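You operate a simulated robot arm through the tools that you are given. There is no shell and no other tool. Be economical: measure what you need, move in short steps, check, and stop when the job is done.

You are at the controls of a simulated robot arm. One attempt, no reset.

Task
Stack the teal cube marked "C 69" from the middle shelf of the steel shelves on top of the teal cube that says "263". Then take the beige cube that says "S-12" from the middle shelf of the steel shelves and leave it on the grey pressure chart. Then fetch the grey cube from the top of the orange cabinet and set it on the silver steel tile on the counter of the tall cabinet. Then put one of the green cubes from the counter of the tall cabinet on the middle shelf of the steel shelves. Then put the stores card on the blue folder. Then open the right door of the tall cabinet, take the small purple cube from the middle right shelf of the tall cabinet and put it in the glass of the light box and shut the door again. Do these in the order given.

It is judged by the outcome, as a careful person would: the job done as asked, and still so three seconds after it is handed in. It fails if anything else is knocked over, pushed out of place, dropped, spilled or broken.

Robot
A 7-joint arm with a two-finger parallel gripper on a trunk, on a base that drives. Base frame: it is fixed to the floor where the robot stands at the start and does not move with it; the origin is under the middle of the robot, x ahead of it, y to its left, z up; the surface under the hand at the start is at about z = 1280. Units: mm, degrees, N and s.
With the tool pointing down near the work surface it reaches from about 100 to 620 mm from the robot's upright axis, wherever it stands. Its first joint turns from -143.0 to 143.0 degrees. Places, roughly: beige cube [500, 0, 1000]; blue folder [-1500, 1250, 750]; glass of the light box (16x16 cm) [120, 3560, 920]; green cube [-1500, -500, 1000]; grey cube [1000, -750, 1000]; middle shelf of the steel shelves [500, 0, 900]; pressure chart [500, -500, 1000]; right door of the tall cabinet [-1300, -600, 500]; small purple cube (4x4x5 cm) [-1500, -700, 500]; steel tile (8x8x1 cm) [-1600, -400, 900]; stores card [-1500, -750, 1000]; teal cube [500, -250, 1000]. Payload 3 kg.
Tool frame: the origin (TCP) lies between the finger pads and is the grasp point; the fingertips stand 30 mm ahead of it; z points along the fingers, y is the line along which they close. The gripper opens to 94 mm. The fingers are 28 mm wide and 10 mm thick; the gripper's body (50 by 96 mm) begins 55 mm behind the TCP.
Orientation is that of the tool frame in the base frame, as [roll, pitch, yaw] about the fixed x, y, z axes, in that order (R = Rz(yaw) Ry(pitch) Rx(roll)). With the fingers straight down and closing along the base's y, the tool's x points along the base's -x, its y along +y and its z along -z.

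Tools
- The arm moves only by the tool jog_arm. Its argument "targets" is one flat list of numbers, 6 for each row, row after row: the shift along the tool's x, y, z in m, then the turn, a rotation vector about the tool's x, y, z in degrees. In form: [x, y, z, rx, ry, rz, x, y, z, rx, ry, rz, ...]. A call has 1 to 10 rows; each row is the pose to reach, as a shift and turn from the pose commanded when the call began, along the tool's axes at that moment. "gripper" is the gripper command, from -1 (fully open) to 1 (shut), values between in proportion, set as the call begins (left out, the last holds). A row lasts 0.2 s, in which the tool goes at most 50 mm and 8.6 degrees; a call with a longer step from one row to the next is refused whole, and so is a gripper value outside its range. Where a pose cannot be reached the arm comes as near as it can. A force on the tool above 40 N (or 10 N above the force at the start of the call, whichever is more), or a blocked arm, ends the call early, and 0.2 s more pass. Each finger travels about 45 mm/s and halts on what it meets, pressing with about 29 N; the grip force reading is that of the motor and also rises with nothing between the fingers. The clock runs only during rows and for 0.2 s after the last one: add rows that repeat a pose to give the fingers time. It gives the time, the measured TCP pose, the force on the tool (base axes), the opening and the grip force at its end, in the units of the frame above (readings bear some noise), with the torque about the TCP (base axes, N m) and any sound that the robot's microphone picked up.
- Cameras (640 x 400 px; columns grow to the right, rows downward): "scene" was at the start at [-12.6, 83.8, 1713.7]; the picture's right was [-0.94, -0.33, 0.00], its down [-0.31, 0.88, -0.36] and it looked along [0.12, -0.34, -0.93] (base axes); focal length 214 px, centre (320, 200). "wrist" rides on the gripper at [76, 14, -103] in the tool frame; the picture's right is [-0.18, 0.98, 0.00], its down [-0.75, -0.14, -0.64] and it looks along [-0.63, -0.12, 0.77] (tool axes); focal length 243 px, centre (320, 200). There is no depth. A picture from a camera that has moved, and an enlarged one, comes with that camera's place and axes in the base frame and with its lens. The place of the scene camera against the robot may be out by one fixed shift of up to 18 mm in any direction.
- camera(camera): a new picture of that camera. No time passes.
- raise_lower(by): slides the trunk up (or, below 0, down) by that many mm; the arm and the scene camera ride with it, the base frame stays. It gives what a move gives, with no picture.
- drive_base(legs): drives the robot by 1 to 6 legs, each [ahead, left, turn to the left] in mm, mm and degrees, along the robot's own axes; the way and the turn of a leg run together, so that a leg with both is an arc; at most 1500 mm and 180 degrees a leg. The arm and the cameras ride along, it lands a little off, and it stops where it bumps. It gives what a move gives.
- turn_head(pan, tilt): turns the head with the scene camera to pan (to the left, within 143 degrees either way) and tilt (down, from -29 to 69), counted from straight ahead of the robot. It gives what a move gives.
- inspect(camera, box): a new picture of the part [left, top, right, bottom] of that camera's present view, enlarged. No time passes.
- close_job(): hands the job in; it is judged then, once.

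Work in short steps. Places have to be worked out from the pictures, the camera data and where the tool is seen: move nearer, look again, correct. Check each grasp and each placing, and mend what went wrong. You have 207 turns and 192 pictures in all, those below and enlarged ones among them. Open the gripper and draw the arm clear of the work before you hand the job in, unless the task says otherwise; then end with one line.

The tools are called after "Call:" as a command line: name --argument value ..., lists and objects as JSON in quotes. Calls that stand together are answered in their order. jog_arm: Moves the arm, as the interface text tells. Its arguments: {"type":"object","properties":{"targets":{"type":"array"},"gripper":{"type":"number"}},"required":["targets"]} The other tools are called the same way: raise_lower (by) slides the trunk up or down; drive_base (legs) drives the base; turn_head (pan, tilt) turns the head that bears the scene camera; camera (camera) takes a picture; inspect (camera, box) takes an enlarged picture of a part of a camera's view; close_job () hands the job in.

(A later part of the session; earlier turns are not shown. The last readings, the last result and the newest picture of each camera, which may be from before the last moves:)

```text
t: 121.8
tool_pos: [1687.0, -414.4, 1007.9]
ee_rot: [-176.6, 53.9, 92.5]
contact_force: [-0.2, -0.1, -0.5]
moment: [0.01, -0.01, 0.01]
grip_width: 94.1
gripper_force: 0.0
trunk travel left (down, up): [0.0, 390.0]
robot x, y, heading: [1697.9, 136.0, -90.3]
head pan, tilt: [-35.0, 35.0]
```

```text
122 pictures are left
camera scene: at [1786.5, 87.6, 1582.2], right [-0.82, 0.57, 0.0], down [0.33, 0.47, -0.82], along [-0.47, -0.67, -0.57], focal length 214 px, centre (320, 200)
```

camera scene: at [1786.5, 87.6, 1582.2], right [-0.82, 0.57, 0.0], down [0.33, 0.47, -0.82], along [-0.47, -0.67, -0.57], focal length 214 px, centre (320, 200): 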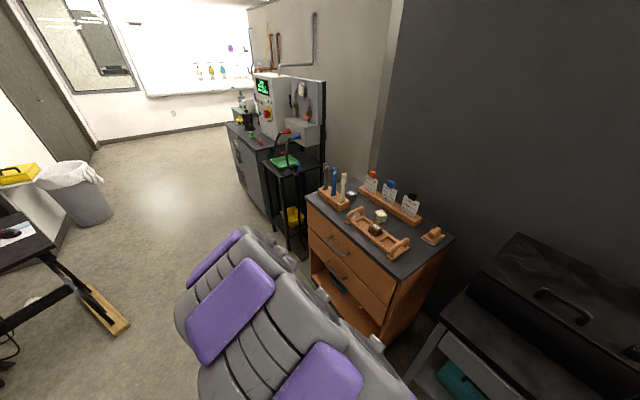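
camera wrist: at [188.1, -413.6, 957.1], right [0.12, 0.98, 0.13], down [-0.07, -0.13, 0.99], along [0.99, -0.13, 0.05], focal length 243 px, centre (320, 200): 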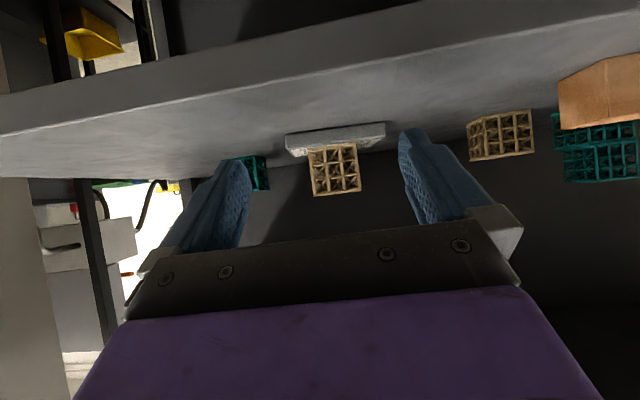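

Cabinet top found; enlarge it.

Call:
inspect --camera "scene" --box '[300, 160, 460, 260]'

```text
4.00 times, centred on (380, 210) of scene
camera zoom: at [1786.5, 87.6, 1582.2], right [-0.82, 0.57, 0.0], down [0.33, 0.47, -0.82], along [-0.47, -0.67, -0.57], focal length 858 px, centre (80, 160)
```

zoom: 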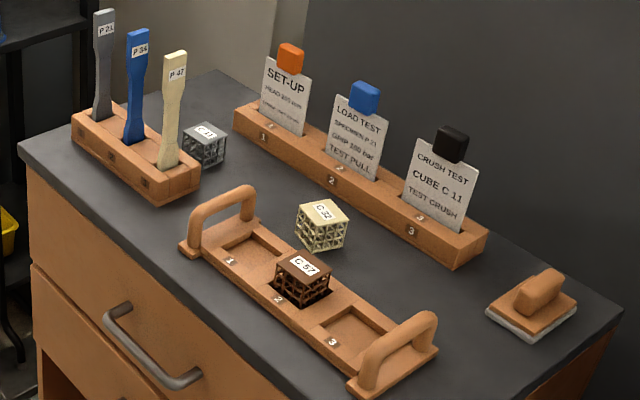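

Target grey cube C 11 is near (1033,−666), between specimen rack and card rack; a top-down grasp is needed. First I bring the tool to point down and up high.

Call:
jog_arm --targets '[-0.011, 0, -0.026, 0, 7.7, 0, -0.022, 0, -0.052, 0, 15.4, 0, -0.033, 0, -0.078, 0, 23.1, 0, -0.045, 0, -0.103, 0, 30.8, 0, -0.056, 0, -0.129, 0, 38.5, 0, -0.067, 0, -0.155, 0, 46.2, 0, -0.078, 0, -0.181, 0, 53.8, 0, -0.078, 0, -0.181, 0, 53.8, 0]'

Call:
drive_base --legs '[[800, 0, 0.3]]'

Call:
camera --camera "scene"

```text
t: 123.6
tool_pos: [1694.7, -316.2, 1177.6]
ee_rot: [-178.0, 0.1, 89.8]
contact_force: [0.3, -0.5, 1.0]
moment: [0.0, 0.02, 0.04]
grip_width: 94.0
gripper_force: 0.0
trunk travel left (down, up): [0.0, 390.0]
robot x, y, heading: [1698.1, 130.1, -89.9]
head pan, tilt: [-35.0, 35.0]
```

```text
t: 127.9
tool_pos: [1704.0, -1123.2, 1176.5]
ee_rot: [-177.9, 0.2, 90.2]
contact_force: [0.6, 0.5, -0.1]
moment: [0.02, -0.01, 0.0]
grip_width: 94.0
gripper_force: 0.1
trunk travel left (down, up): [0.0, 390.0]
robot x, y, heading: [1702.4, -673.5, -89.3]
head pan, tilt: [-35.0, 35.0]
```

```text
120 pictures are left
camera scene: at [1791.9, -719.3, 1582.2], right [-0.83, 0.56, 0.0], down [0.32, 0.47, -0.82], along [-0.46, -0.68, -0.57], focal length 214 px, centre (320, 200)
```

scene: 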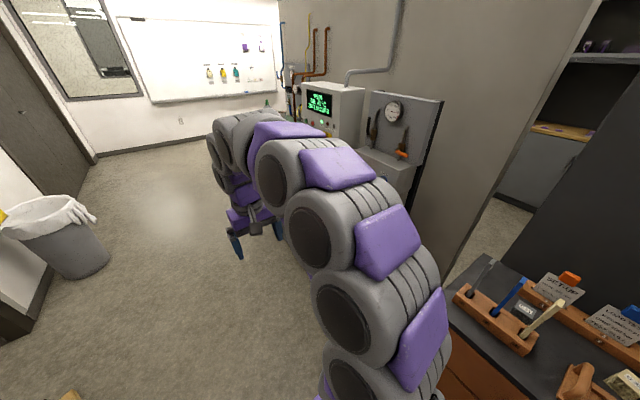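

The arm is folded with tool down at z≈1177. I shift 60 mm away and turn right 90° to face the cabinet.

Call:
drive_base --legs '[[0, 60, 0], [0, 0, -90.7]]'

Call:
turn_head --pan 0 --tilt 45

Call:
camera --camera "scene"

Call:
camera --camera "wrist"

```text
t: 132.8
tool_pos: [1316.4, -650.4, 1178.2]
ee_rot: [-178.6, 0.2, -0.7]
contact_force: [0.4, -0.6, 0.2]
moment: [-0.04, 0.01, 0.01]
grip_width: 94.0
gripper_force: 0.0
trunk travel left (down, up): [0.0, 390.0]
robot x, y, heading: [1760.4, -665.9, 180.0]
head pan, tilt: [-35.0, 35.0]
```

```text
t: 133.8
tool_pos: [1315.9, -653.0, 1177.3]
ee_rot: [-178.4, 0.2, -0.7]
contact_force: [0.1, 0.6, -0.2]
moment: [-0.01, -0.02, 0.01]
grip_width: 94.0
gripper_force: 0.0
trunk travel left (down, up): [0.0, 390.0]
robot x, y, heading: [1764.1, -670.4, 180.0]
head pan, tilt: [0.0, 45.0]
```

```text
119 pictures are left
camera scene: at [1707.4, -803.8, 1568.0], right [0.0, 1.0, 0.0], down [0.71, -0.01, -0.71], along [-0.71, 0.0, -0.71], focal length 214 px, centre (320, 200)
```

scene: 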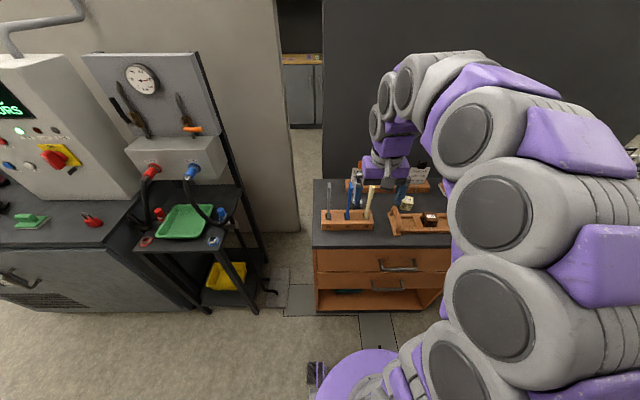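

```text
118 pictures are left
camera wrist: at [1393.9, -672.2, 1280.2], right [-0.2, -0.98, -0.03], down [-0.75, 0.13, 0.65], along [-0.63, 0.15, -0.76], focal length 243 px, centre (320, 200)
```

wrist: 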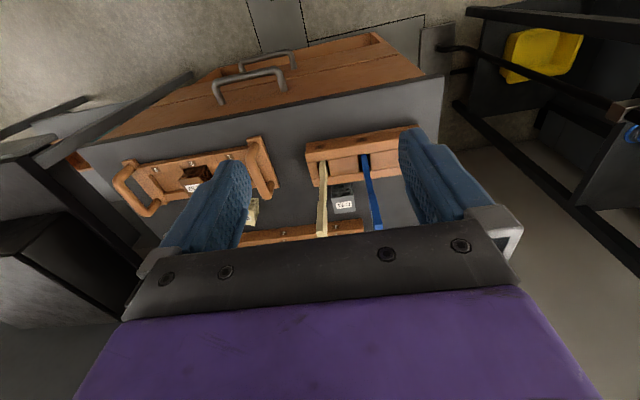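

I enlarge both views to triangulate the grey cube.

Call:
inspect --camera "scene" --box '[310, 150, 470, 250]'

Call:
inspect --camera "wrist" --box '[240, 120, 440, 245]'

```text
4.00 times, centred on (390, 200) of scene
camera zoom: at [1707.4, -803.8, 1568.0], right [0.0, 1.0, 0.0], down [0.71, -0.01, -0.71], along [-0.71, 0.0, -0.71], focal length 858 px, centre (40, 200)
```

zoom: 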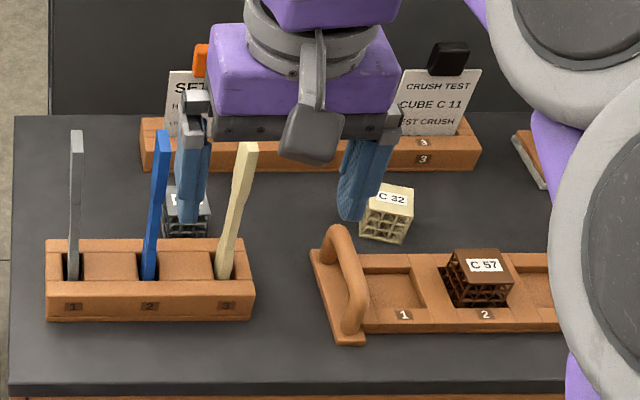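

```text
3.20 times, centred on (340, 182) of wrist
camera zoom: at [1393.9, -672.2, 1280.2], right [-0.2, -0.98, -0.03], down [-0.75, 0.13, 0.65], along [-0.63, 0.15, -0.76], focal length 776 px, centre (256, 256)
```

zoom: 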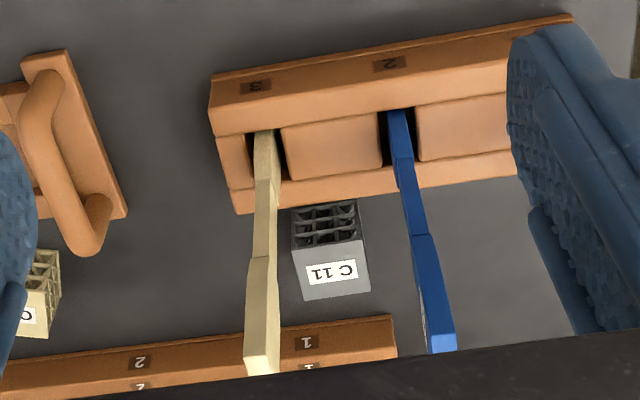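

Specimens reach z≈1057 at x≈1148 and the wrist camera would come too near them with the hand in this yaw. The cube is ≈(1038,−642). I'll turn the hand 90° (fingers closing along x, camera toward −y), extending ahead at a safe height.

Call:
jog_arm --targets '[-0.011, 0, 0, 0, 0, 8, -0.022, 0, 0, 0, 0, 16, -0.033, 0, 0, 0, 0, 24, -0.044, 0, 0, 0, 0, 32, -0.055, 0, 0, 0, 0, 40, -0.066, 0, 0, 0, 0, 48, -0.077, 0, 0, 0, 0, 56, -0.088, 0, 0, 0, 0, 64, -0.099, 0, 0, 0, 0, 72, -0.11, 0, 0, 0, 0, 80]'

Call:
jog_arm --targets '[0, 0, 0, 0, 0, 5, 0, 0, 0, 0, 0, 10.5, 0, 0, 0, 0, 0, 10.5]'

Call:
camera --camera "wrist"

Call:
camera --camera "scene"

```text
t: 136.0
tool_pos: [1206.0, -655.5, 1178.1]
ee_rot: [-179.9, 1.9, -80.8]
contact_force: [0.5, -0.5, -0.2]
moment: [0.02, 0.0, 0.02]
grip_width: 94.1
gripper_force: 0.1
trunk travel left (down, up): [0.0, 390.0]
robot x, y, heading: [1764.6, -670.0, 179.9]
head pan, tilt: [0.0, 45.0]
```

```text
t: 136.8
tool_pos: [1206.3, -656.7, 1178.3]
ee_rot: [179.8, 1.8, -91.1]
contact_force: [0.0, -1.0, 0.6]
moment: [0.02, 0.05, 0.03]
grip_width: 94.1
gripper_force: 0.2
trunk travel left (down, up): [0.0, 390.0]
robot x, y, heading: [1761.8, -668.2, 180.2]
head pan, tilt: [0.0, 45.0]
```

```text
115 pictures are left
camera wrist: at [1191.9, -735.8, 1278.7], right [-0.98, 0.21, 0.01], down [0.16, 0.73, 0.66], along [0.13, 0.65, -0.75], focal length 243 px, centre (320, 200)
```

wrist: 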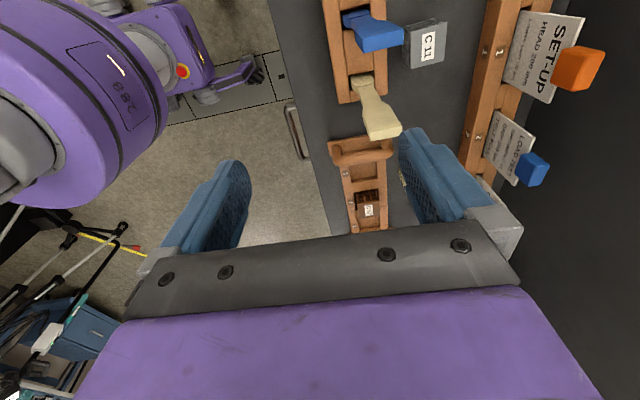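

```text
114 pictures are left
camera scene: at [1706.5, -811.2, 1567.3], right [0.0, 1.0, 0.0], down [0.71, 0.0, -0.71], along [-0.71, 0.0, -0.71], focal length 214 px, centre (320, 200)
```

scene: 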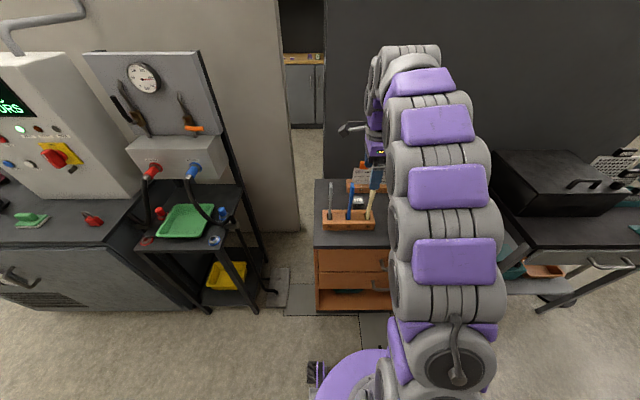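

Combined rays put the cube's top at ≈(1060,−644,895). I drive ahead 146 and look again from above.

Call:
drive_base --legs '[[146, -12, 0]]'

Call:
camera --camera "wrist"

```text
t: 138.1
tool_pos: [1062.7, -645.7, 1177.1]
ee_rot: [179.8, 1.7, -91.2]
contact_force: [1.0, -0.3, -0.3]
moment: [-0.01, -0.01, -0.01]
grip_width: 93.9
gripper_force: 0.0
trunk travel left (down, up): [0.0, 390.0]
robot x, y, heading: [1618.1, -657.2, 179.8]
head pan, tilt: [0.0, 45.0]
```

```text
113 pictures are left
camera wrist: at [1048.5, -725.5, 1278.0], right [-0.98, 0.2, 0.01], down [0.16, 0.73, 0.67], along [0.13, 0.65, -0.75], focal length 243 px, centre (320, 200)
```

wrist: 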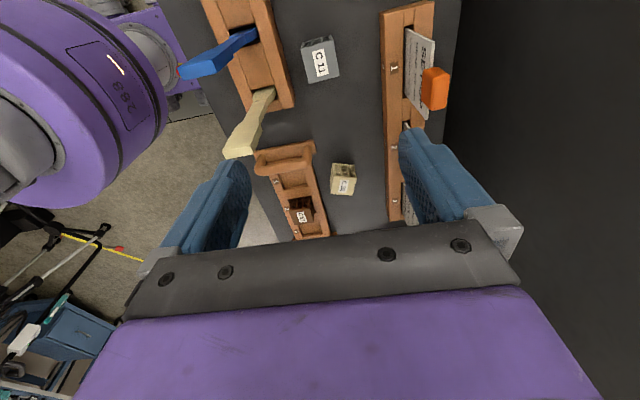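

Cube confirmed at ≈(1061,−648). I set the opening to ~66 mm and descend 140 mm, then check.

Call:
jog_arm --targets '[0, 0.002, 0.035, 0, 0, 0, 0, 0.004, 0.07, 0, 0, 0, 0, 0.004, 0.105, 0, 0, 0, 0, 0.004, 0.14, 0, 0, 0, 0, 0.004, 0.14, 0, 0, 0]' --gripper -0.4

Call:
camera --camera "wrist"

```text
t: 139.3
tool_pos: [1061.2, -641.4, 1038.7]
ee_rot: [179.6, 1.8, -91.1]
contact_force: [0.3, 0.6, 0.8]
moment: [0.02, 0.03, -0.01]
grip_width: 65.6
gripper_force: 0.0
trunk travel left (down, up): [0.0, 390.0]
robot x, y, heading: [1620.1, -656.1, 179.9]
head pan, tilt: [0.0, 45.0]
```

```text
112 pictures are left
camera wrist: at [1046.2, -720.0, 1139.9], right [-0.98, 0.2, 0.01], down [0.16, 0.73, 0.66], along [0.13, 0.65, -0.75], focal length 243 px, centre (320, 200)
```

wrist: 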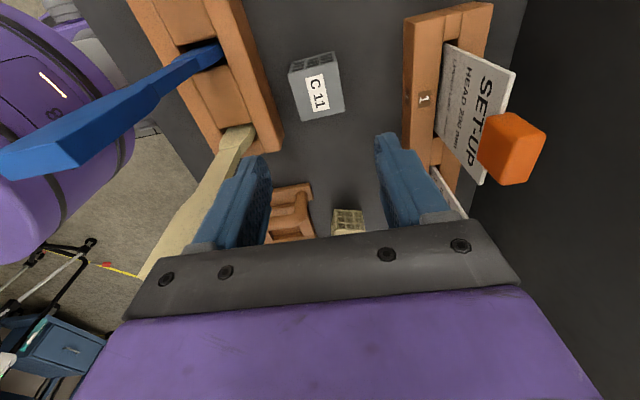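

Cube centred at (1061,−641), top ≈890. I descend 100 mm, then another ~42 mm.

Call:
jog_arm --targets '[0.001, 0, 0.035, 0, 0, 0, 0.002, 0, 0.07, 0, 0, 0, 0.003, 0, 0.1, 0, 0, 0, 0.003, 0, 0.1, 0, 0, 0]'

Call:
camera --camera "wrist"

```text
t: 140.3
tool_pos: [1060.1, -640.3, 939.9]
ee_rot: [179.6, 1.7, -91.2]
contact_force: [-0.3, 0.2, -0.3]
moment: [0.01, 0.0, 0.0]
grip_width: 65.7
gripper_force: 0.2
trunk travel left (down, up): [0.0, 390.0]
robot x, y, heading: [1616.9, -658.8, 179.9]
head pan, tilt: [0.0, 45.0]
```

```text
111 pictures are left
camera wrist: at [1046.4, -719.4, 1039.9], right [-0.98, 0.2, 0.01], down [0.16, 0.73, 0.66], along [0.13, 0.65, -0.75], focal length 243 px, centre (320, 200)
```

wrist: 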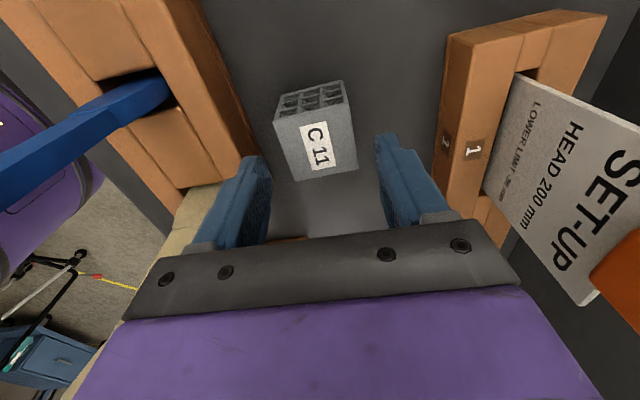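

Perfectly in line; top z≈895. I descend 42 mm and close.

Call:
jog_arm --targets '[0.001, 0, 0.022, 0, 0, 0, 0.001, 0, 0.042, 0, 0, 0, 0.001, 0, 0.042, 0, 0, 0]'

Call:
jog_arm --targets '[0, 0, 0, 0, 0, 0, 0, 0, 0, 0, 0, 0, 0, 0, 0, 0, 0, 0, 0, 0, 0, 0, 0, 0]' --gripper 1

Call:
camera --camera "wrist"

```text
t: 141.1
tool_pos: [1061.1, -639.4, 899.2]
ee_rot: [179.7, 1.9, -91.1]
contact_force: [0.9, 0.1, -0.9]
moment: [-0.01, 0.04, -0.03]
grip_width: 65.9
gripper_force: 0.1
trunk travel left (down, up): [0.0, 390.0]
robot x, y, heading: [1623.7, -655.5, 179.9]
head pan, tilt: [0.0, 45.0]
```

```text
t: 142.1
tool_pos: [1061.4, -639.1, 897.9]
ee_rot: [179.7, 1.7, -91.1]
contact_force: [0.3, -0.4, 1.1]
moment: [0.01, 0.0, 0.03]
grip_width: 48.3
gripper_force: 29.3
trunk travel left (down, up): [0.0, 390.0]
robot x, y, heading: [1619.7, -655.0, 179.5]
head pan, tilt: [0.0, 45.0]
```

```text
110 pictures are left
camera wrist: at [1046.2, -718.5, 998.6], right [-0.98, 0.2, 0.01], down [0.16, 0.73, 0.66], along [0.13, 0.65, -0.75], focal length 243 px, centre (320, 200)
```

wrist: 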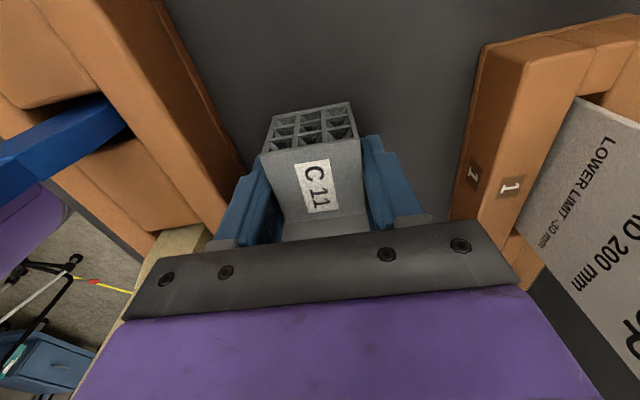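

Gripped (48.3 mm). I lift straight up 290 mm, then back away and retract.

Call:
jog_arm --targets '[0, 0, -0.04, 0, 0, 0, 0, 0, -0.08, 0, 0, 0, 0, 0, -0.12, 0, 0, 0, 0, 0, -0.16, 0, 0, 0, 0, 0, -0.2, 0, 0, 0, 0, 0, -0.24, 0, 0, 0, 0, 0, -0.29, 0, 0, 0, 0, 0, -0.29, 0, 0, 0]'

Call:
drive_base --legs '[[-140, 0, 0]]'

Call:
jog_arm --targets '[0, -0.03, 0, 0, 0, 0, 0, -0.06, 0, 0, 0, 0, 0, -0.09, 0, 0, 0, 0, 0, -0.12, 0, 0, 0, 0, 0, -0.15, 0, 0, 0, 0, 0, -0.15, 0, 0, 0, 0]'

Call:
camera --camera "wrist"

Call:
camera --camera "scene"

```text
t: 143.9
tool_pos: [1059.6, -650.6, 1183.0]
ee_rot: [179.7, 1.8, -91.1]
contact_force: [0.1, -0.4, -1.0]
moment: [-0.01, 0.0, 0.01]
grip_width: 48.4
gripper_force: 29.0
trunk travel left (down, up): [0.0, 390.0]
robot x, y, heading: [1624.1, -654.9, 179.9]
head pan, tilt: [0.0, 45.0]
```

```text
t: 145.2
tool_pos: [1203.4, -650.8, 1184.0]
ee_rot: [179.7, 1.9, -91.3]
contact_force: [-0.5, -0.7, -0.7]
moment: [0.02, 0.0, -0.01]
grip_width: 48.5
gripper_force: 29.2
trunk travel left (down, up): [0.0, 390.0]
robot x, y, heading: [1761.9, -654.4, 179.9]
head pan, tilt: [0.0, 45.0]
```

```text
t: 146.6
tool_pos: [1353.8, -653.9, 1182.4]
ee_rot: [179.6, 1.8, -91.1]
contact_force: [0.8, 0.7, 0.6]
moment: [0.0, 0.0, -0.02]
grip_width: 48.3
gripper_force: 29.4
trunk travel left (down, up): [0.0, 390.0]
robot x, y, heading: [1763.8, -655.3, 179.9]
head pan, tilt: [0.0, 45.0]
```

```text
109 pictures are left
camera wrist: at [1338.7, -733.2, 1284.2], right [-0.98, 0.2, 0.01], down [0.16, 0.73, 0.66], along [0.13, 0.65, -0.75], focal length 243 px, centre (320, 200)
```

wrist: 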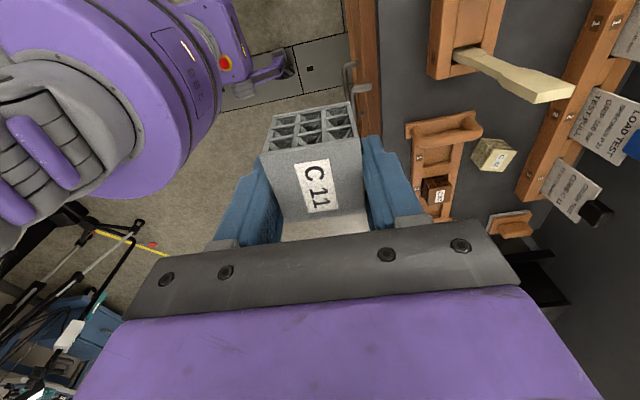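

```text
108 pictures are left
camera scene: at [1706.6, -800.1, 1567.3], right [0.0, 1.0, 0.0], down [0.71, 0.0, -0.71], along [-0.71, 0.0, -0.71], focal length 214 px, centre (320, 200)
```

scene: 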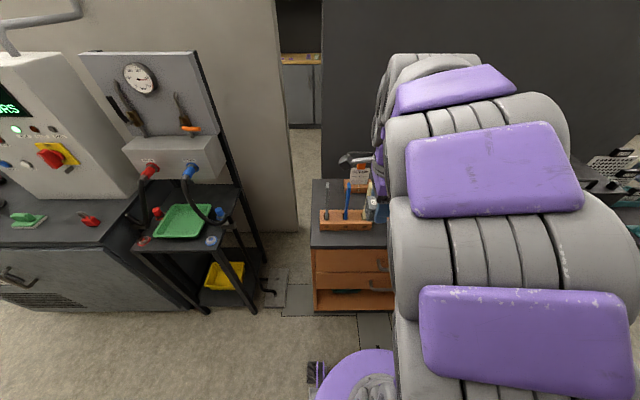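

Holding the cube firmly. I drive back along the aisle (heading kept at 180°): right 2280, then ahead 2200.

Call:
drive_base --legs '[[0, -1500, 0], [0, -780, 0]]'

Call:
drive_base --legs '[[1500, 0, 0], [680, 0, 0]]'

Call:
turn_head --pan 40 --tilt 30

Call:
camera --camera "scene"

```text
t: 157.8
tool_pos: [1347.4, 1597.3, 1183.5]
ee_rot: [179.7, 2.1, -91.7]
contact_force: [-0.2, 0.1, -0.5]
moment: [0.01, 0.02, 0.01]
grip_width: 48.5
gripper_force: 29.1
trunk travel left (down, up): [0.0, 390.0]
robot x, y, heading: [1759.5, 1597.2, 179.1]
head pan, tilt: [0.0, 45.0]
```

```text
t: 168.6
tool_pos: [-855.9, 1608.4, 1183.2]
ee_rot: [179.6, 1.9, -90.7]
contact_force: [-0.8, 0.1, 0.2]
moment: [0.0, -0.02, 0.02]
grip_width: 48.6
gripper_force: 29.2
trunk travel left (down, up): [0.0, 390.0]
robot x, y, heading: [-444.7, 1608.3, -179.4]
head pan, tilt: [0.0, 45.0]
```

```text
t: 169.7
tool_pos: [-855.0, 1608.8, 1183.7]
ee_rot: [179.5, 1.8, -90.8]
contact_force: [-0.4, -0.7, -1.0]
moment: [0.03, 0.01, 0.0]
grip_width: 48.7
gripper_force: 28.8
trunk travel left (down, up): [0.0, 390.0]
robot x, y, heading: [-443.8, 1609.1, -179.3]
head pan, tilt: [40.0, 30.0]
```

```text
107 pictures are left
camera scene: at [-488.8, 1407.3, 1589.9], right [-0.65, 0.76, 0.0], down [0.38, 0.32, -0.87], along [-0.66, -0.56, -0.5], focal length 214 px, centre (320, 200)
```

scene: 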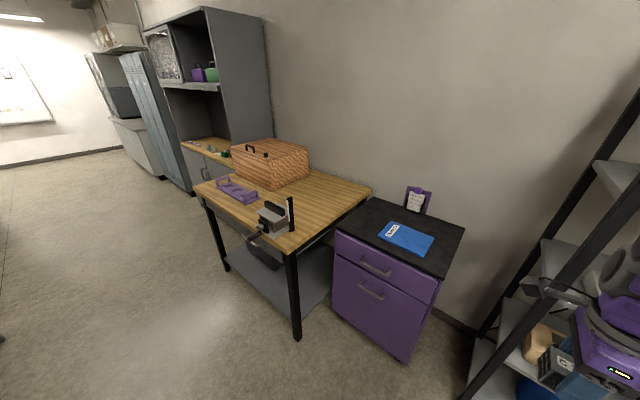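

I see the blue folder on the purple cabinet for later. I now sidestep left (−y) ~2060 to face the tall cabinet.

Call:
drive_base --legs '[[0, 1500, 0], [0, 560, -0.6]]'

Call:
turn_head --pan 10 --tilt 30

Call:
camera --camera "scene"

```text
t: 180.0
tool_pos: [-860.5, -458.0, 1183.7]
ee_rot: [179.6, 1.6, -92.0]
contact_force: [1.0, 0.2, -0.9]
moment: [-0.01, 0.05, -0.03]
grip_width: 48.4
gripper_force: 29.2
trunk travel left (down, up): [0.0, 390.0]
robot x, y, heading: [-448.8, -473.7, 179.3]
head pan, tilt: [40.0, 30.0]
```

```text
t: 181.0
tool_pos: [-860.6, -460.3, 1185.3]
ee_rot: [179.5, 1.7, -92.1]
contact_force: [0.3, -0.8, -0.6]
moment: [-0.01, 0.0, -0.01]
grip_width: 48.4
gripper_force: 29.0
trunk travel left (down, up): [0.0, 390.0]
robot x, y, heading: [-451.9, -470.8, 179.2]
head pan, tilt: [10.0, 30.0]
```

```text
106 pictures are left
camera scene: at [-517.6, -628.0, 1589.9], right [-0.16, 0.99, 0.0], down [0.49, 0.08, -0.87], along [-0.85, -0.14, -0.5], focal length 214 px, centre (320, 200)
```

scene: 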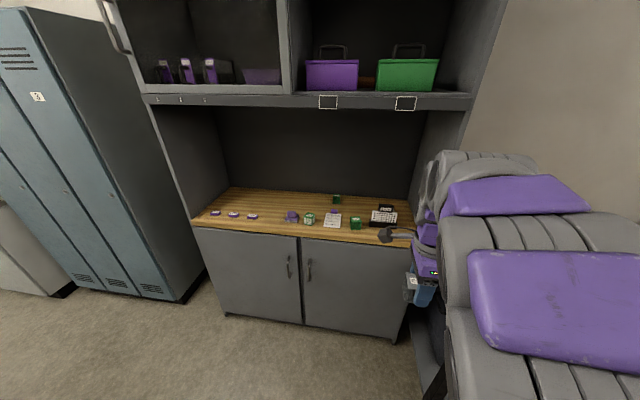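

Counter objects visible; I enlarge.

Call:
inspect --camera "scene" --box '[190, 180, 310, 255]'

Call:
inspect --camera "scene" --box '[290, 180, 410, 255]'

```text
5.33 times, centred on (250, 218) of scene
camera zoom: at [-517.6, -628.0, 1589.9], right [-0.16, 0.99, 0.0], down [0.49, 0.08, -0.87], along [-0.85, -0.14, -0.5], focal length 1144 px, centre (693, 107)
```

zoom: 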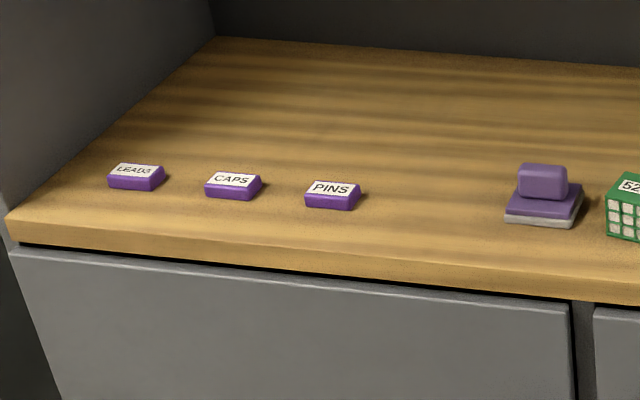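

```text
5.33 times, centred on (350, 218) of scene
camera zoom: at [-517.6, -628.0, 1589.9], right [-0.16, 0.99, 0.0], down [0.49, 0.08, -0.87], along [-0.85, -0.14, -0.5], focal length 1144 px, centre (160, 107)
```

zoom: 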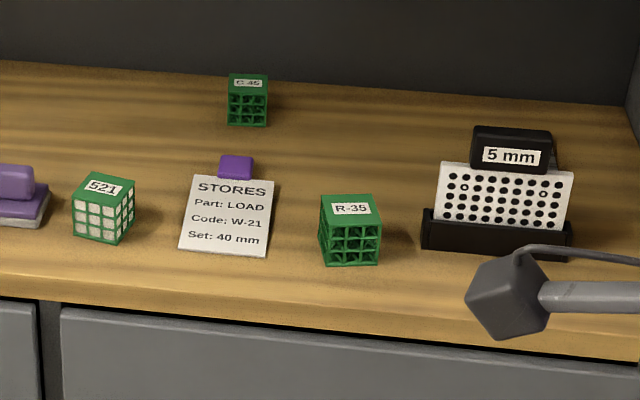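

The steel tile isn't visible yet (probably behind the "5 mm" gauge). I shift right 250 mm and raise the trunk a bit to look.

Call:
drive_base --legs '[[0, -260, 0.8]]'

Call:
turn_head --pan 25 --tilt 30

Call:
camera --camera "scene"

```text
t: 182.8
tool_pos: [-858.2, -232.8, 1184.0]
ee_rot: [179.6, 2.6, -90.8]
contact_force: [-0.4, -0.4, 0.2]
moment: [0.04, -0.03, -0.05]
grip_width: 48.5
gripper_force: 28.5
trunk travel left (down, up): [0.0, 390.0]
robot x, y, heading: [-449.9, -222.0, -180.0]
head pan, tilt: [10.0, 30.0]
```

```text
t: 183.6
tool_pos: [-858.1, -229.1, 1184.0]
ee_rot: [179.5, 2.1, -90.9]
contact_force: [0.2, -0.6, -0.5]
moment: [0.03, -0.01, -0.01]
grip_width: 48.6
gripper_force: 28.1
trunk travel left (down, up): [0.0, 390.0]
robot x, y, heading: [-447.8, -224.2, -180.0]
head pan, tilt: [25.0, 30.0]
```

```text
103 pictures are left
camera scene: at [-505.8, -417.4, 1588.4], right [-0.42, 0.91, 0.01], down [0.45, 0.22, -0.86], along [-0.78, -0.36, -0.5], focal length 214 px, centre (320, 200)
```

scene: 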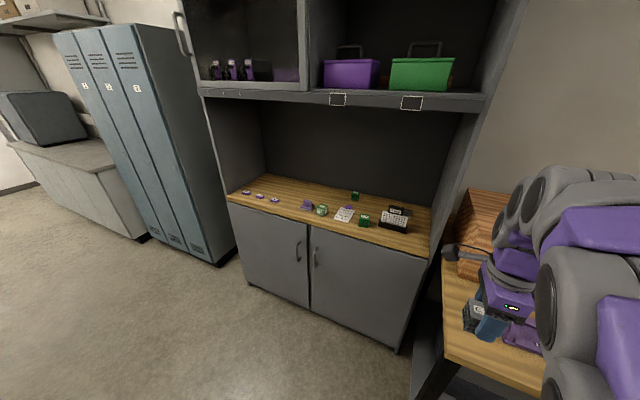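

Call:
inspect --camera "scene" --box '[290, 175, 450, 275]'

```text
4.00 times, centred on (370, 225) of scene
camera zoom: at [-505.8, -417.4, 1588.4], right [-0.42, 0.91, 0.01], down [0.45, 0.22, -0.86], along [-0.78, -0.36, -0.5], focal length 858 px, centre (120, 100)
```

zoom: 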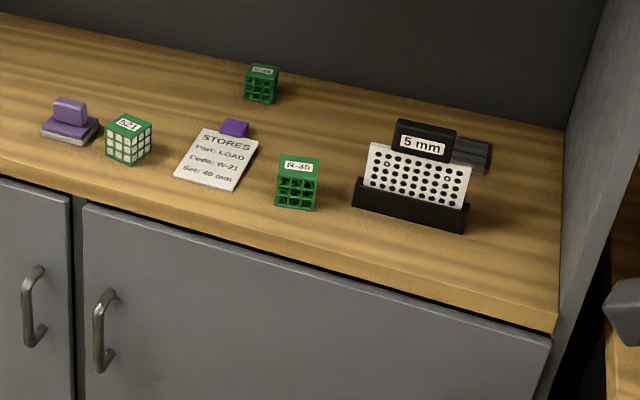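

The tile lies behind the gauge, centre ≈(−1628,−402), counter z≈888; gauge top ≈1020; overhead ≈1470; table corner near (−995,−180) limits the base. I move left 280, then ahead 400 and re-check.

Call:
drive_base --legs '[[0, 285, 0], [400, 0, 0]]'

Call:
turn_head --pan 0 --tilt 45

Call:
camera --camera "scene"

Call:
camera --camera "wrist"

```text
t: 187.7
tool_pos: [-1256.3, -495.4, 1184.4]
ee_rot: [179.4, 1.3, -90.9]
contact_force: [-1.7, 1.3, 0.3]
moment: [-0.04, 0.01, -0.02]
grip_width: 48.3
gripper_force: 28.3
trunk travel left (down, up): [0.0, 390.0]
robot x, y, heading: [-844.3, -501.3, -180.1]
head pan, tilt: [25.0, 30.0]
```

```text
t: 188.5
tool_pos: [-1254.3, -477.8, 1183.4]
ee_rot: [179.6, 0.7, -91.0]
contact_force: [0.6, 0.4, -0.3]
moment: [-0.02, 0.01, -0.01]
grip_width: 48.3
gripper_force: 29.1
trunk travel left (down, up): [0.0, 390.0]
robot x, y, heading: [-847.4, -502.7, -180.0]
head pan, tilt: [0.0, 45.0]
```

```text
101 pictures are left
camera scene: at [-903.1, -635.0, 1568.1], right [0.0, 1.0, -0.01], down [0.71, 0.0, -0.71], along [-0.71, -0.01, -0.71], focal length 214 px, centre (320, 200)
```

scene: 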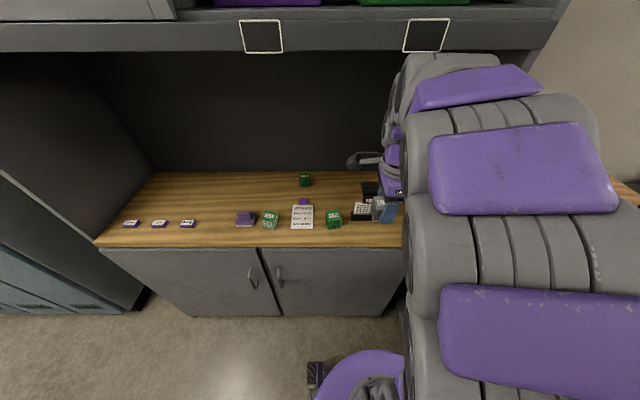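

```text
100 pictures are left
camera wrist: at [-1268.9, -555.9, 1286.5], right [-0.98, 0.2, 0.01], down [0.16, 0.74, 0.65], along [0.12, 0.64, -0.76], focal length 243 px, centre (320, 200)
```

wrist: 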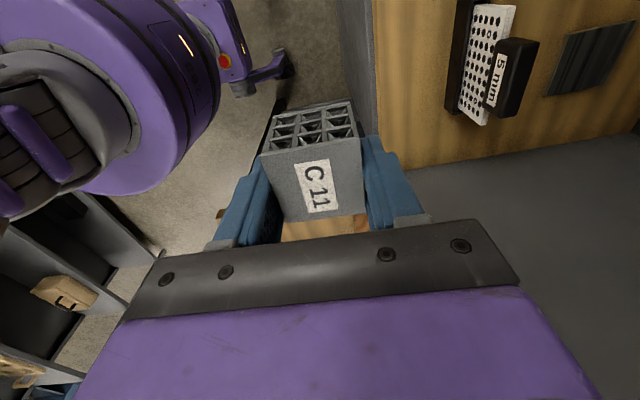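

Tile centre confirmed ≈(−1635,−408). I extend the arm at this height to 575 ahead and 95 to the right, then drive in.

Call:
jog_arm --targets '[-0.012, 0.027, 0, 0, 0, 0, -0.024, 0.055, 0, 0, 0, 0, -0.036, 0.083, 0, 0, 0, 0, -0.048, 0.11, 0, 0, 0, 0, -0.06, 0.138, 0, 0, 0, 0, -0.072, 0.165, 0, 0, 0, 0, -0.072, 0.165, 0, 0, 0, 0]'

Call:
drive_base --legs '[[100, 0, 0]]'

Call:
camera --camera "scene"

Call:
camera --camera "wrist"

```text
t: 190.3
tool_pos: [-1510.1, -411.5, 1090.2]
ee_rot: [-177.4, -0.6, -90.8]
contact_force: [9.8, -0.6, -19.8]
moment: [0.04, 0.5, -0.01]
grip_width: 48.4
gripper_force: 29.2
trunk travel left (down, up): [0.0, 390.0]
robot x, y, heading: [-819.5, -515.5, -178.2]
head pan, tilt: [0.0, 45.0]
stopped in row 7: the arm was blocked; the commanded pose is now the measured one
```

```text
t: 191.5
tool_pos: [-1548.7, -457.0, 1140.2]
ee_rot: [-176.5, 0.1, -89.5]
contact_force: [0.8, -1.3, -0.7]
moment: [0.01, -0.04, -0.03]
grip_width: 48.4
gripper_force: 29.1
trunk travel left (down, up): [0.0, 390.0]
robot x, y, heading: [-934.7, -533.0, -177.3]
head pan, tilt: [0.0, 45.0]
```

```text
99 pictures are left
camera scene: at [-984.6, -664.2, 1568.5], right [-0.04, 1.0, -0.01], down [0.71, 0.02, -0.7], along [-0.7, -0.04, -0.71], focal length 214 px, centre (320, 200)
```

scene: 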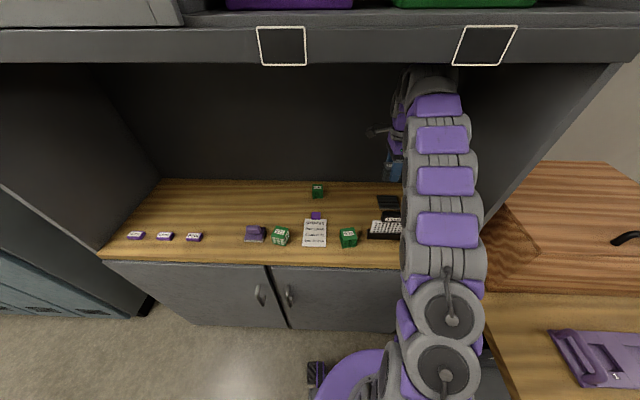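

```text
98 pictures are left
camera wrist: at [-1567.7, -533.5, 1241.7], right [-0.98, 0.18, -0.06], down [0.09, 0.75, 0.65], along [0.16, 0.63, -0.76], focal length 243 px, centre (320, 200)
```

wrist: 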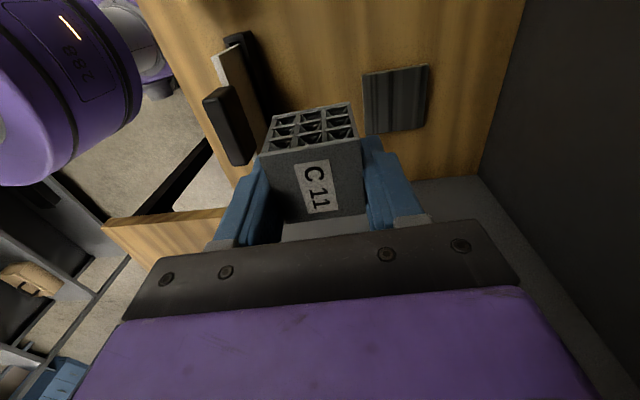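

The arm bumped the cabinet's lip (hand top too high), but now it's free, cube still held, gauge and other objects look undisturbed. I lower 30 mm, straighten the heading, and check state before moving on.

Call:
jog_arm --targets '[0, 0, 0.03, 0, 0, 0, 0, 0, 0.03, 0, 0, 0]'

Call:
inspect --camera "scene" --box '[240, 170, 480, 320]'

Call:
turn_head --pan -30 --tilt 25

Call:
camera --camera "scene"

```text
t: 192.3
tool_pos: [-1538.8, -470.9, 1114.3]
ee_rot: [-176.4, 1.0, -89.6]
contact_force: [0.1, -1.1, 0.4]
moment: [0.09, 0.01, 0.01]
grip_width: 48.5
gripper_force: 29.0
trunk travel left (down, up): [0.0, 390.0]
robot x, y, heading: [-932.7, -529.9, -177.3]
head pan, tilt: [0.0, 45.0]
stopped in row 2: the arm was blocked; the commanded pose is now the measured one
```

```text
2.67 times, centred on (360, 245) of scene
camera zoom: at [-982.5, -674.2, 1567.4], right [-0.04, 1.0, 0.0], down [0.71, 0.03, -0.71], along [-0.7, -0.03, -0.71], focal length 572 px, centre (213, 80)
```

zoom: 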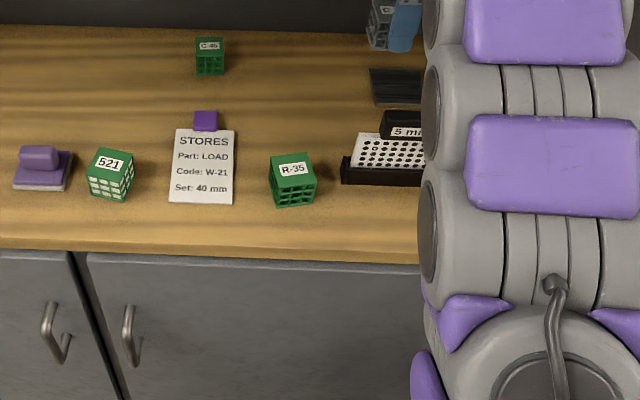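

```text
t: 193.2
tool_pos: [-1540.5, -473.0, 1114.3]
ee_rot: [-176.6, 1.2, -89.7]
contact_force: [-0.4, -0.7, 0.4]
moment: [0.08, 0.01, 0.03]
grip_width: 48.7
gripper_force: 29.3
trunk travel left (down, up): [0.0, 390.0]
robot x, y, heading: [-927.2, -531.3, -177.5]
head pan, tilt: [-30.0, 25.0]
```

```text
96 pictures are left
camera scene: at [-982.9, -645.1, 1596.8], right [0.46, 0.89, 0.01], down [0.38, -0.19, -0.91], along [-0.8, 0.42, -0.42], focal length 214 px, centre (320, 200)
```

scene: 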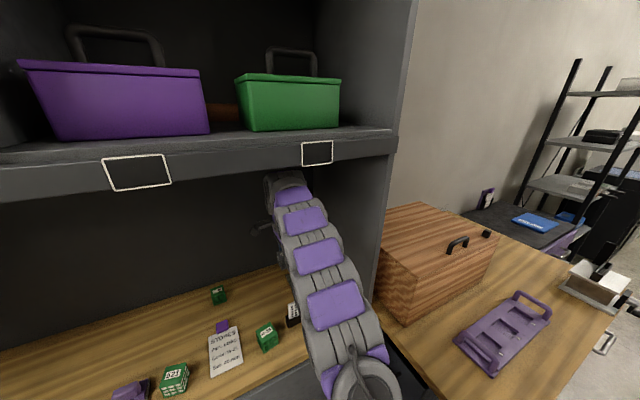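

The arm is at full stretch (blocked by reach, and elbow near the lip). I correct the heading and drive ahead in small amounts with the arm unchanged, then lower.

Call:
drive_base --legs '[[0, 0, -2.5]]'

Call:
drive_base --legs '[[45, 0, 0]]'

Call:
jog_arm --targets '[0, 0, 0, 0, 0, 0]'

Call:
camera --camera "wrist"

```text
t: 194.0
tool_pos: [-1537.2, -443.7, 1115.0]
ee_rot: [-176.6, 1.1, -92.2]
contact_force: [-0.2, -0.9, 0.6]
moment: [0.06, -0.02, -0.01]
grip_width: 48.8
gripper_force: 28.5
trunk travel left (down, up): [0.0, 390.0]
robot x, y, heading: [-930.2, -532.1, 179.9]
head pan, tilt: [-30.0, 25.0]
```

```text
t: 194.9
tool_pos: [-1580.6, -434.5, 1113.5]
ee_rot: [-176.6, 0.5, -92.3]
contact_force: [0.1, -0.3, -0.5]
moment: [-0.01, 0.0, -0.02]
grip_width: 48.3
gripper_force: 28.9
trunk travel left (down, up): [0.0, 390.0]
robot x, y, heading: [-976.6, -527.8, 179.7]
head pan, tilt: [-30.0, 25.0]
```

```text
t: 195.3
tool_pos: [-1579.2, -432.9, 1115.4]
ee_rot: [-176.6, 0.5, -92.4]
contact_force: [0.1, -0.8, -0.3]
moment: [0.0, -0.02, -0.01]
grip_width: 48.7
gripper_force: 29.1
trunk travel left (down, up): [0.0, 390.0]
robot x, y, heading: [-975.7, -527.0, 180.1]
head pan, tilt: [-30.0, 25.0]
```

```text
95 pictures are left
camera wrist: at [-1601.4, -509.3, 1216.1], right [-0.97, 0.22, -0.06], down [0.13, 0.74, 0.66], along [0.19, 0.63, -0.75], focal length 243 px, centre (320, 200)
```

wrist: 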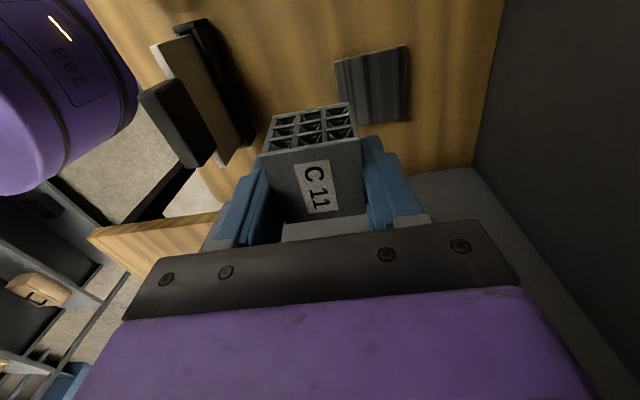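

Tile centre ≈(−1626,−411). I drive 45 ahead and 20 right, then lower while levelling the tool.

Call:
drive_base --legs '[[45, -20, 0]]'

Call:
jog_arm --targets '[0, 0, 0.02, -1.2, -0.4, 0, 0, 0, 0.04, -2.4, -0.8, 0, 0, 0, 0.06, -3.4, -1.3, 0, 0, 0, 0.06, -3.4, -1.3, 0]'

Call:
camera --camera "wrist"

```text
t: 196.2
tool_pos: [-1624.5, -431.4, 1115.6]
ee_rot: [-176.8, 1.3, -92.1]
contact_force: [-0.5, -2.0, 0.4]
moment: [0.06, -0.04, 0.03]
grip_width: 48.6
gripper_force: 28.7
trunk travel left (down, up): [0.0, 390.0]
robot x, y, heading: [-1021.4, -514.5, 180.2]
head pan, tilt: [-30.0, 25.0]
```

```text
t: 197.2
tool_pos: [-1619.1, -421.3, 1056.9]
ee_rot: [179.8, 2.1, -92.0]
contact_force: [-0.4, -0.6, 0.5]
moment: [0.01, -0.02, 0.01]
grip_width: 48.4
gripper_force: 28.8
trunk travel left (down, up): [0.0, 390.0]
robot x, y, heading: [-1021.4, -515.2, 180.2]
head pan, tilt: [-30.0, 25.0]
```

```text
94 pictures are left
camera wrist: at [-1635.4, -501.5, 1156.8], right [-0.98, 0.22, 0.01], down [0.17, 0.72, 0.67], along [0.14, 0.65, -0.74], focal length 243 px, centre (320, 200)
```

wrist: 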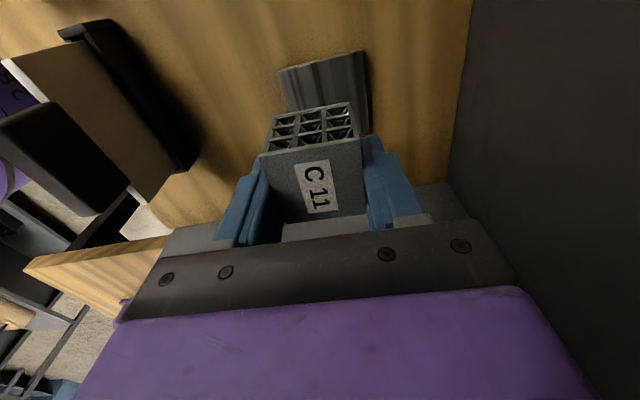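

Aligned over the tile. I lower 82 mm with small corrections and check.

Call:
jog_arm --targets '[-0.003, 0.003, 0.028, 0, 0, 0, -0.007, 0.006, 0.056, 0, 0, 0, -0.007, 0.006, 0.082, 0, 0, 0, -0.007, 0.006, 0.082, 0, 0, 0]'

Call:
camera --camera "wrist"

```text
t: 198.2
tool_pos: [-1625.3, -408.2, 975.5]
ee_rot: [179.8, 2.0, -92.1]
contact_force: [-0.1, -0.1, 0.1]
moment: [-0.01, -0.04, -0.03]
grip_width: 48.6
gripper_force: 29.2
trunk travel left (down, up): [0.0, 390.0]
robot x, y, heading: [-1022.4, -513.9, 180.1]
head pan, tilt: [-30.0, 25.0]
```

```text
93 pictures are left
camera wrist: at [-1640.7, -487.6, 1076.6], right [-0.98, 0.22, 0.01], down [0.17, 0.73, 0.67], along [0.14, 0.65, -0.75], focal length 243 px, centre (320, 200)
```

wrist: 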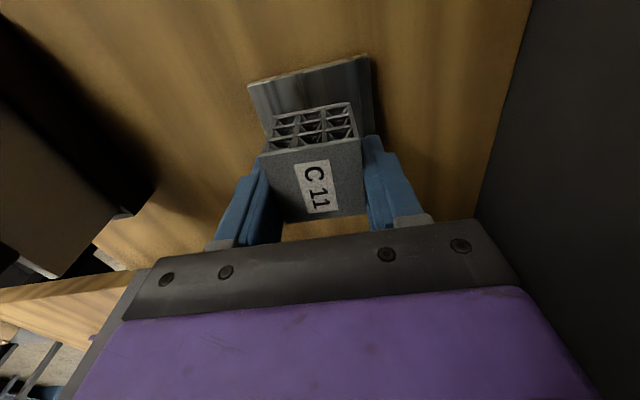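

Centred over the tile. Lower 20, then creep to contact.

Call:
jog_arm --targets '[0, 0, 0.01, 0, 0, 0, 0, 0, 0.02, 0, 0, 0, 0, 0, 0.02, 0, 0, 0]'

Call:
jog_arm --targets '[0, 0, 0.003, 0, 0, 0, 0, 0, 0.006, 0, 0, 0, 0, 0, 0.006, 0, 0, 0]'

Call:
camera --camera "wrist"

```text
t: 199.1
tool_pos: [-1624.7, -408.9, 955.9]
ee_rot: [179.9, 1.9, -92.1]
contact_force: [-0.5, 0.0, -0.1]
moment: [0.01, 0.0, -0.03]
grip_width: 48.4
gripper_force: 29.4
trunk travel left (down, up): [0.0, 390.0]
robot x, y, heading: [-1018.5, -515.4, 180.0]
head pan, tilt: [-30.0, 25.0]
```

```text
t: 199.8
tool_pos: [-1626.1, -410.4, 949.6]
ee_rot: [179.8, 2.0, -92.1]
contact_force: [0.0, 0.1, -0.9]
moment: [0.01, 0.01, 0.02]
grip_width: 48.3
gripper_force: 29.0
trunk travel left (down, up): [0.0, 390.0]
robot x, y, heading: [-1023.0, -513.2, 179.8]
head pan, tilt: [-30.0, 25.0]
```

```text
92 pictures are left
camera wrist: at [-1640.6, -489.9, 1049.3], right [-0.98, 0.22, 0.01], down [0.17, 0.72, 0.67], along [0.14, 0.65, -0.74], focal length 243 px, centre (320, 200)
```

wrist: 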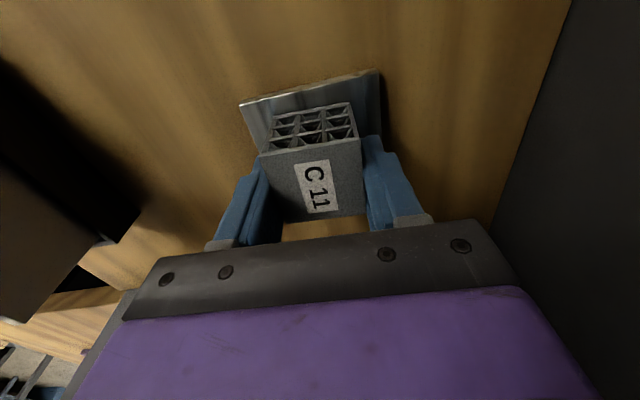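

No contact yet; continue creeping.

Call:
jog_arm --targets '[0, 0, 0.003, 0, 0, 0, 0, 0, 0.006, 0, 0, 0, 0, 0, 0.008, 0, 0, 0, 0, 0, 0.008, 0, 0, 0]'

```text
t: 200.8
tool_pos: [-1624.3, -408.6, 943.0]
ee_rot: [179.6, 2.1, -92.1]
contact_force: [-7.5, 0.6, 33.4]
moment: [-0.08, 0.04, -0.02]
grip_width: 48.7
gripper_force: 29.1
trunk travel left (down, up): [0.0, 390.0]
robot x, y, heading: [-1025.7, -512.6, 179.8]
head pan, tilt: [-30.0, 25.0]
```

Contact (33 N); I ease up 3 mm and open just enough to release.

Call:
jog_arm --targets '[0, 0, -0.003, 0, 0, 0, 0, 0, -0.003, 0, 0, 0]'

Call:
jog_arm --targets '[0, 0, 0, 0, 0, 0, 0, 0, 0, 0, 0, 0, 0, 0, 0, 0, 0, 0]' --gripper -0.4

Call:
jog_arm --targets '[0, 0, -0.03, 0, 0, 0, 0, 0, -0.06, 0, 0, 0, 0, 0, -0.09, 0, 0, 0, 0, 0, -0.12, 0, 0, 0, 0, 0, -0.12, 0, 0, 0]'

Call:
camera --camera "wrist"

```text
t: 201.4
tool_pos: [-1623.4, -410.4, 944.6]
ee_rot: [179.8, 2.0, -92.2]
contact_force: [-4.9, 0.6, 13.0]
moment: [0.02, 0.17, 0.03]
grip_width: 48.6
gripper_force: 28.8
trunk travel left (down, up): [0.0, 390.0]
robot x, y, heading: [-1023.8, -511.6, 180.0]
head pan, tilt: [-30.0, 25.0]
```

```text
t: 202.2
tool_pos: [-1624.5, -409.2, 943.6]
ee_rot: [179.8, 2.1, -92.2]
contact_force: [0.6, -0.1, 0.2]
moment: [0.01, -0.01, 0.0]
grip_width: 65.8
gripper_force: 0.1
trunk travel left (down, up): [0.0, 390.0]
robot x, y, heading: [-1022.5, -516.1, 179.8]
head pan, tilt: [-30.0, 25.0]
```

```text
t: 203.4
tool_pos: [-1623.8, -412.9, 1062.0]
ee_rot: [179.8, 2.1, -92.0]
contact_force: [-0.4, -0.5, 0.4]
moment: [0.0, 0.02, 0.0]
grip_width: 65.6
gripper_force: 0.0
trunk travel left (down, up): [0.0, 390.0]
robot x, y, heading: [-1022.3, -514.8, 180.0]
head pan, tilt: [-30.0, 25.0]
```

```text
91 pictures are left
camera wrist: at [-1640.7, -492.7, 1162.8], right [-0.98, 0.22, 0.01], down [0.17, 0.72, 0.67], along [0.14, 0.65, -0.74], focal length 243 px, centre (320, 200)
```

wrist: 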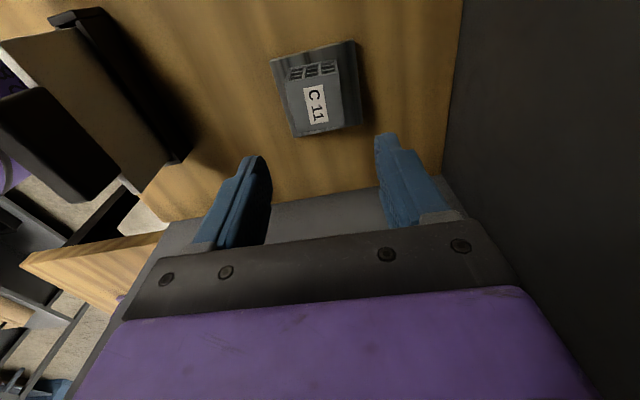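

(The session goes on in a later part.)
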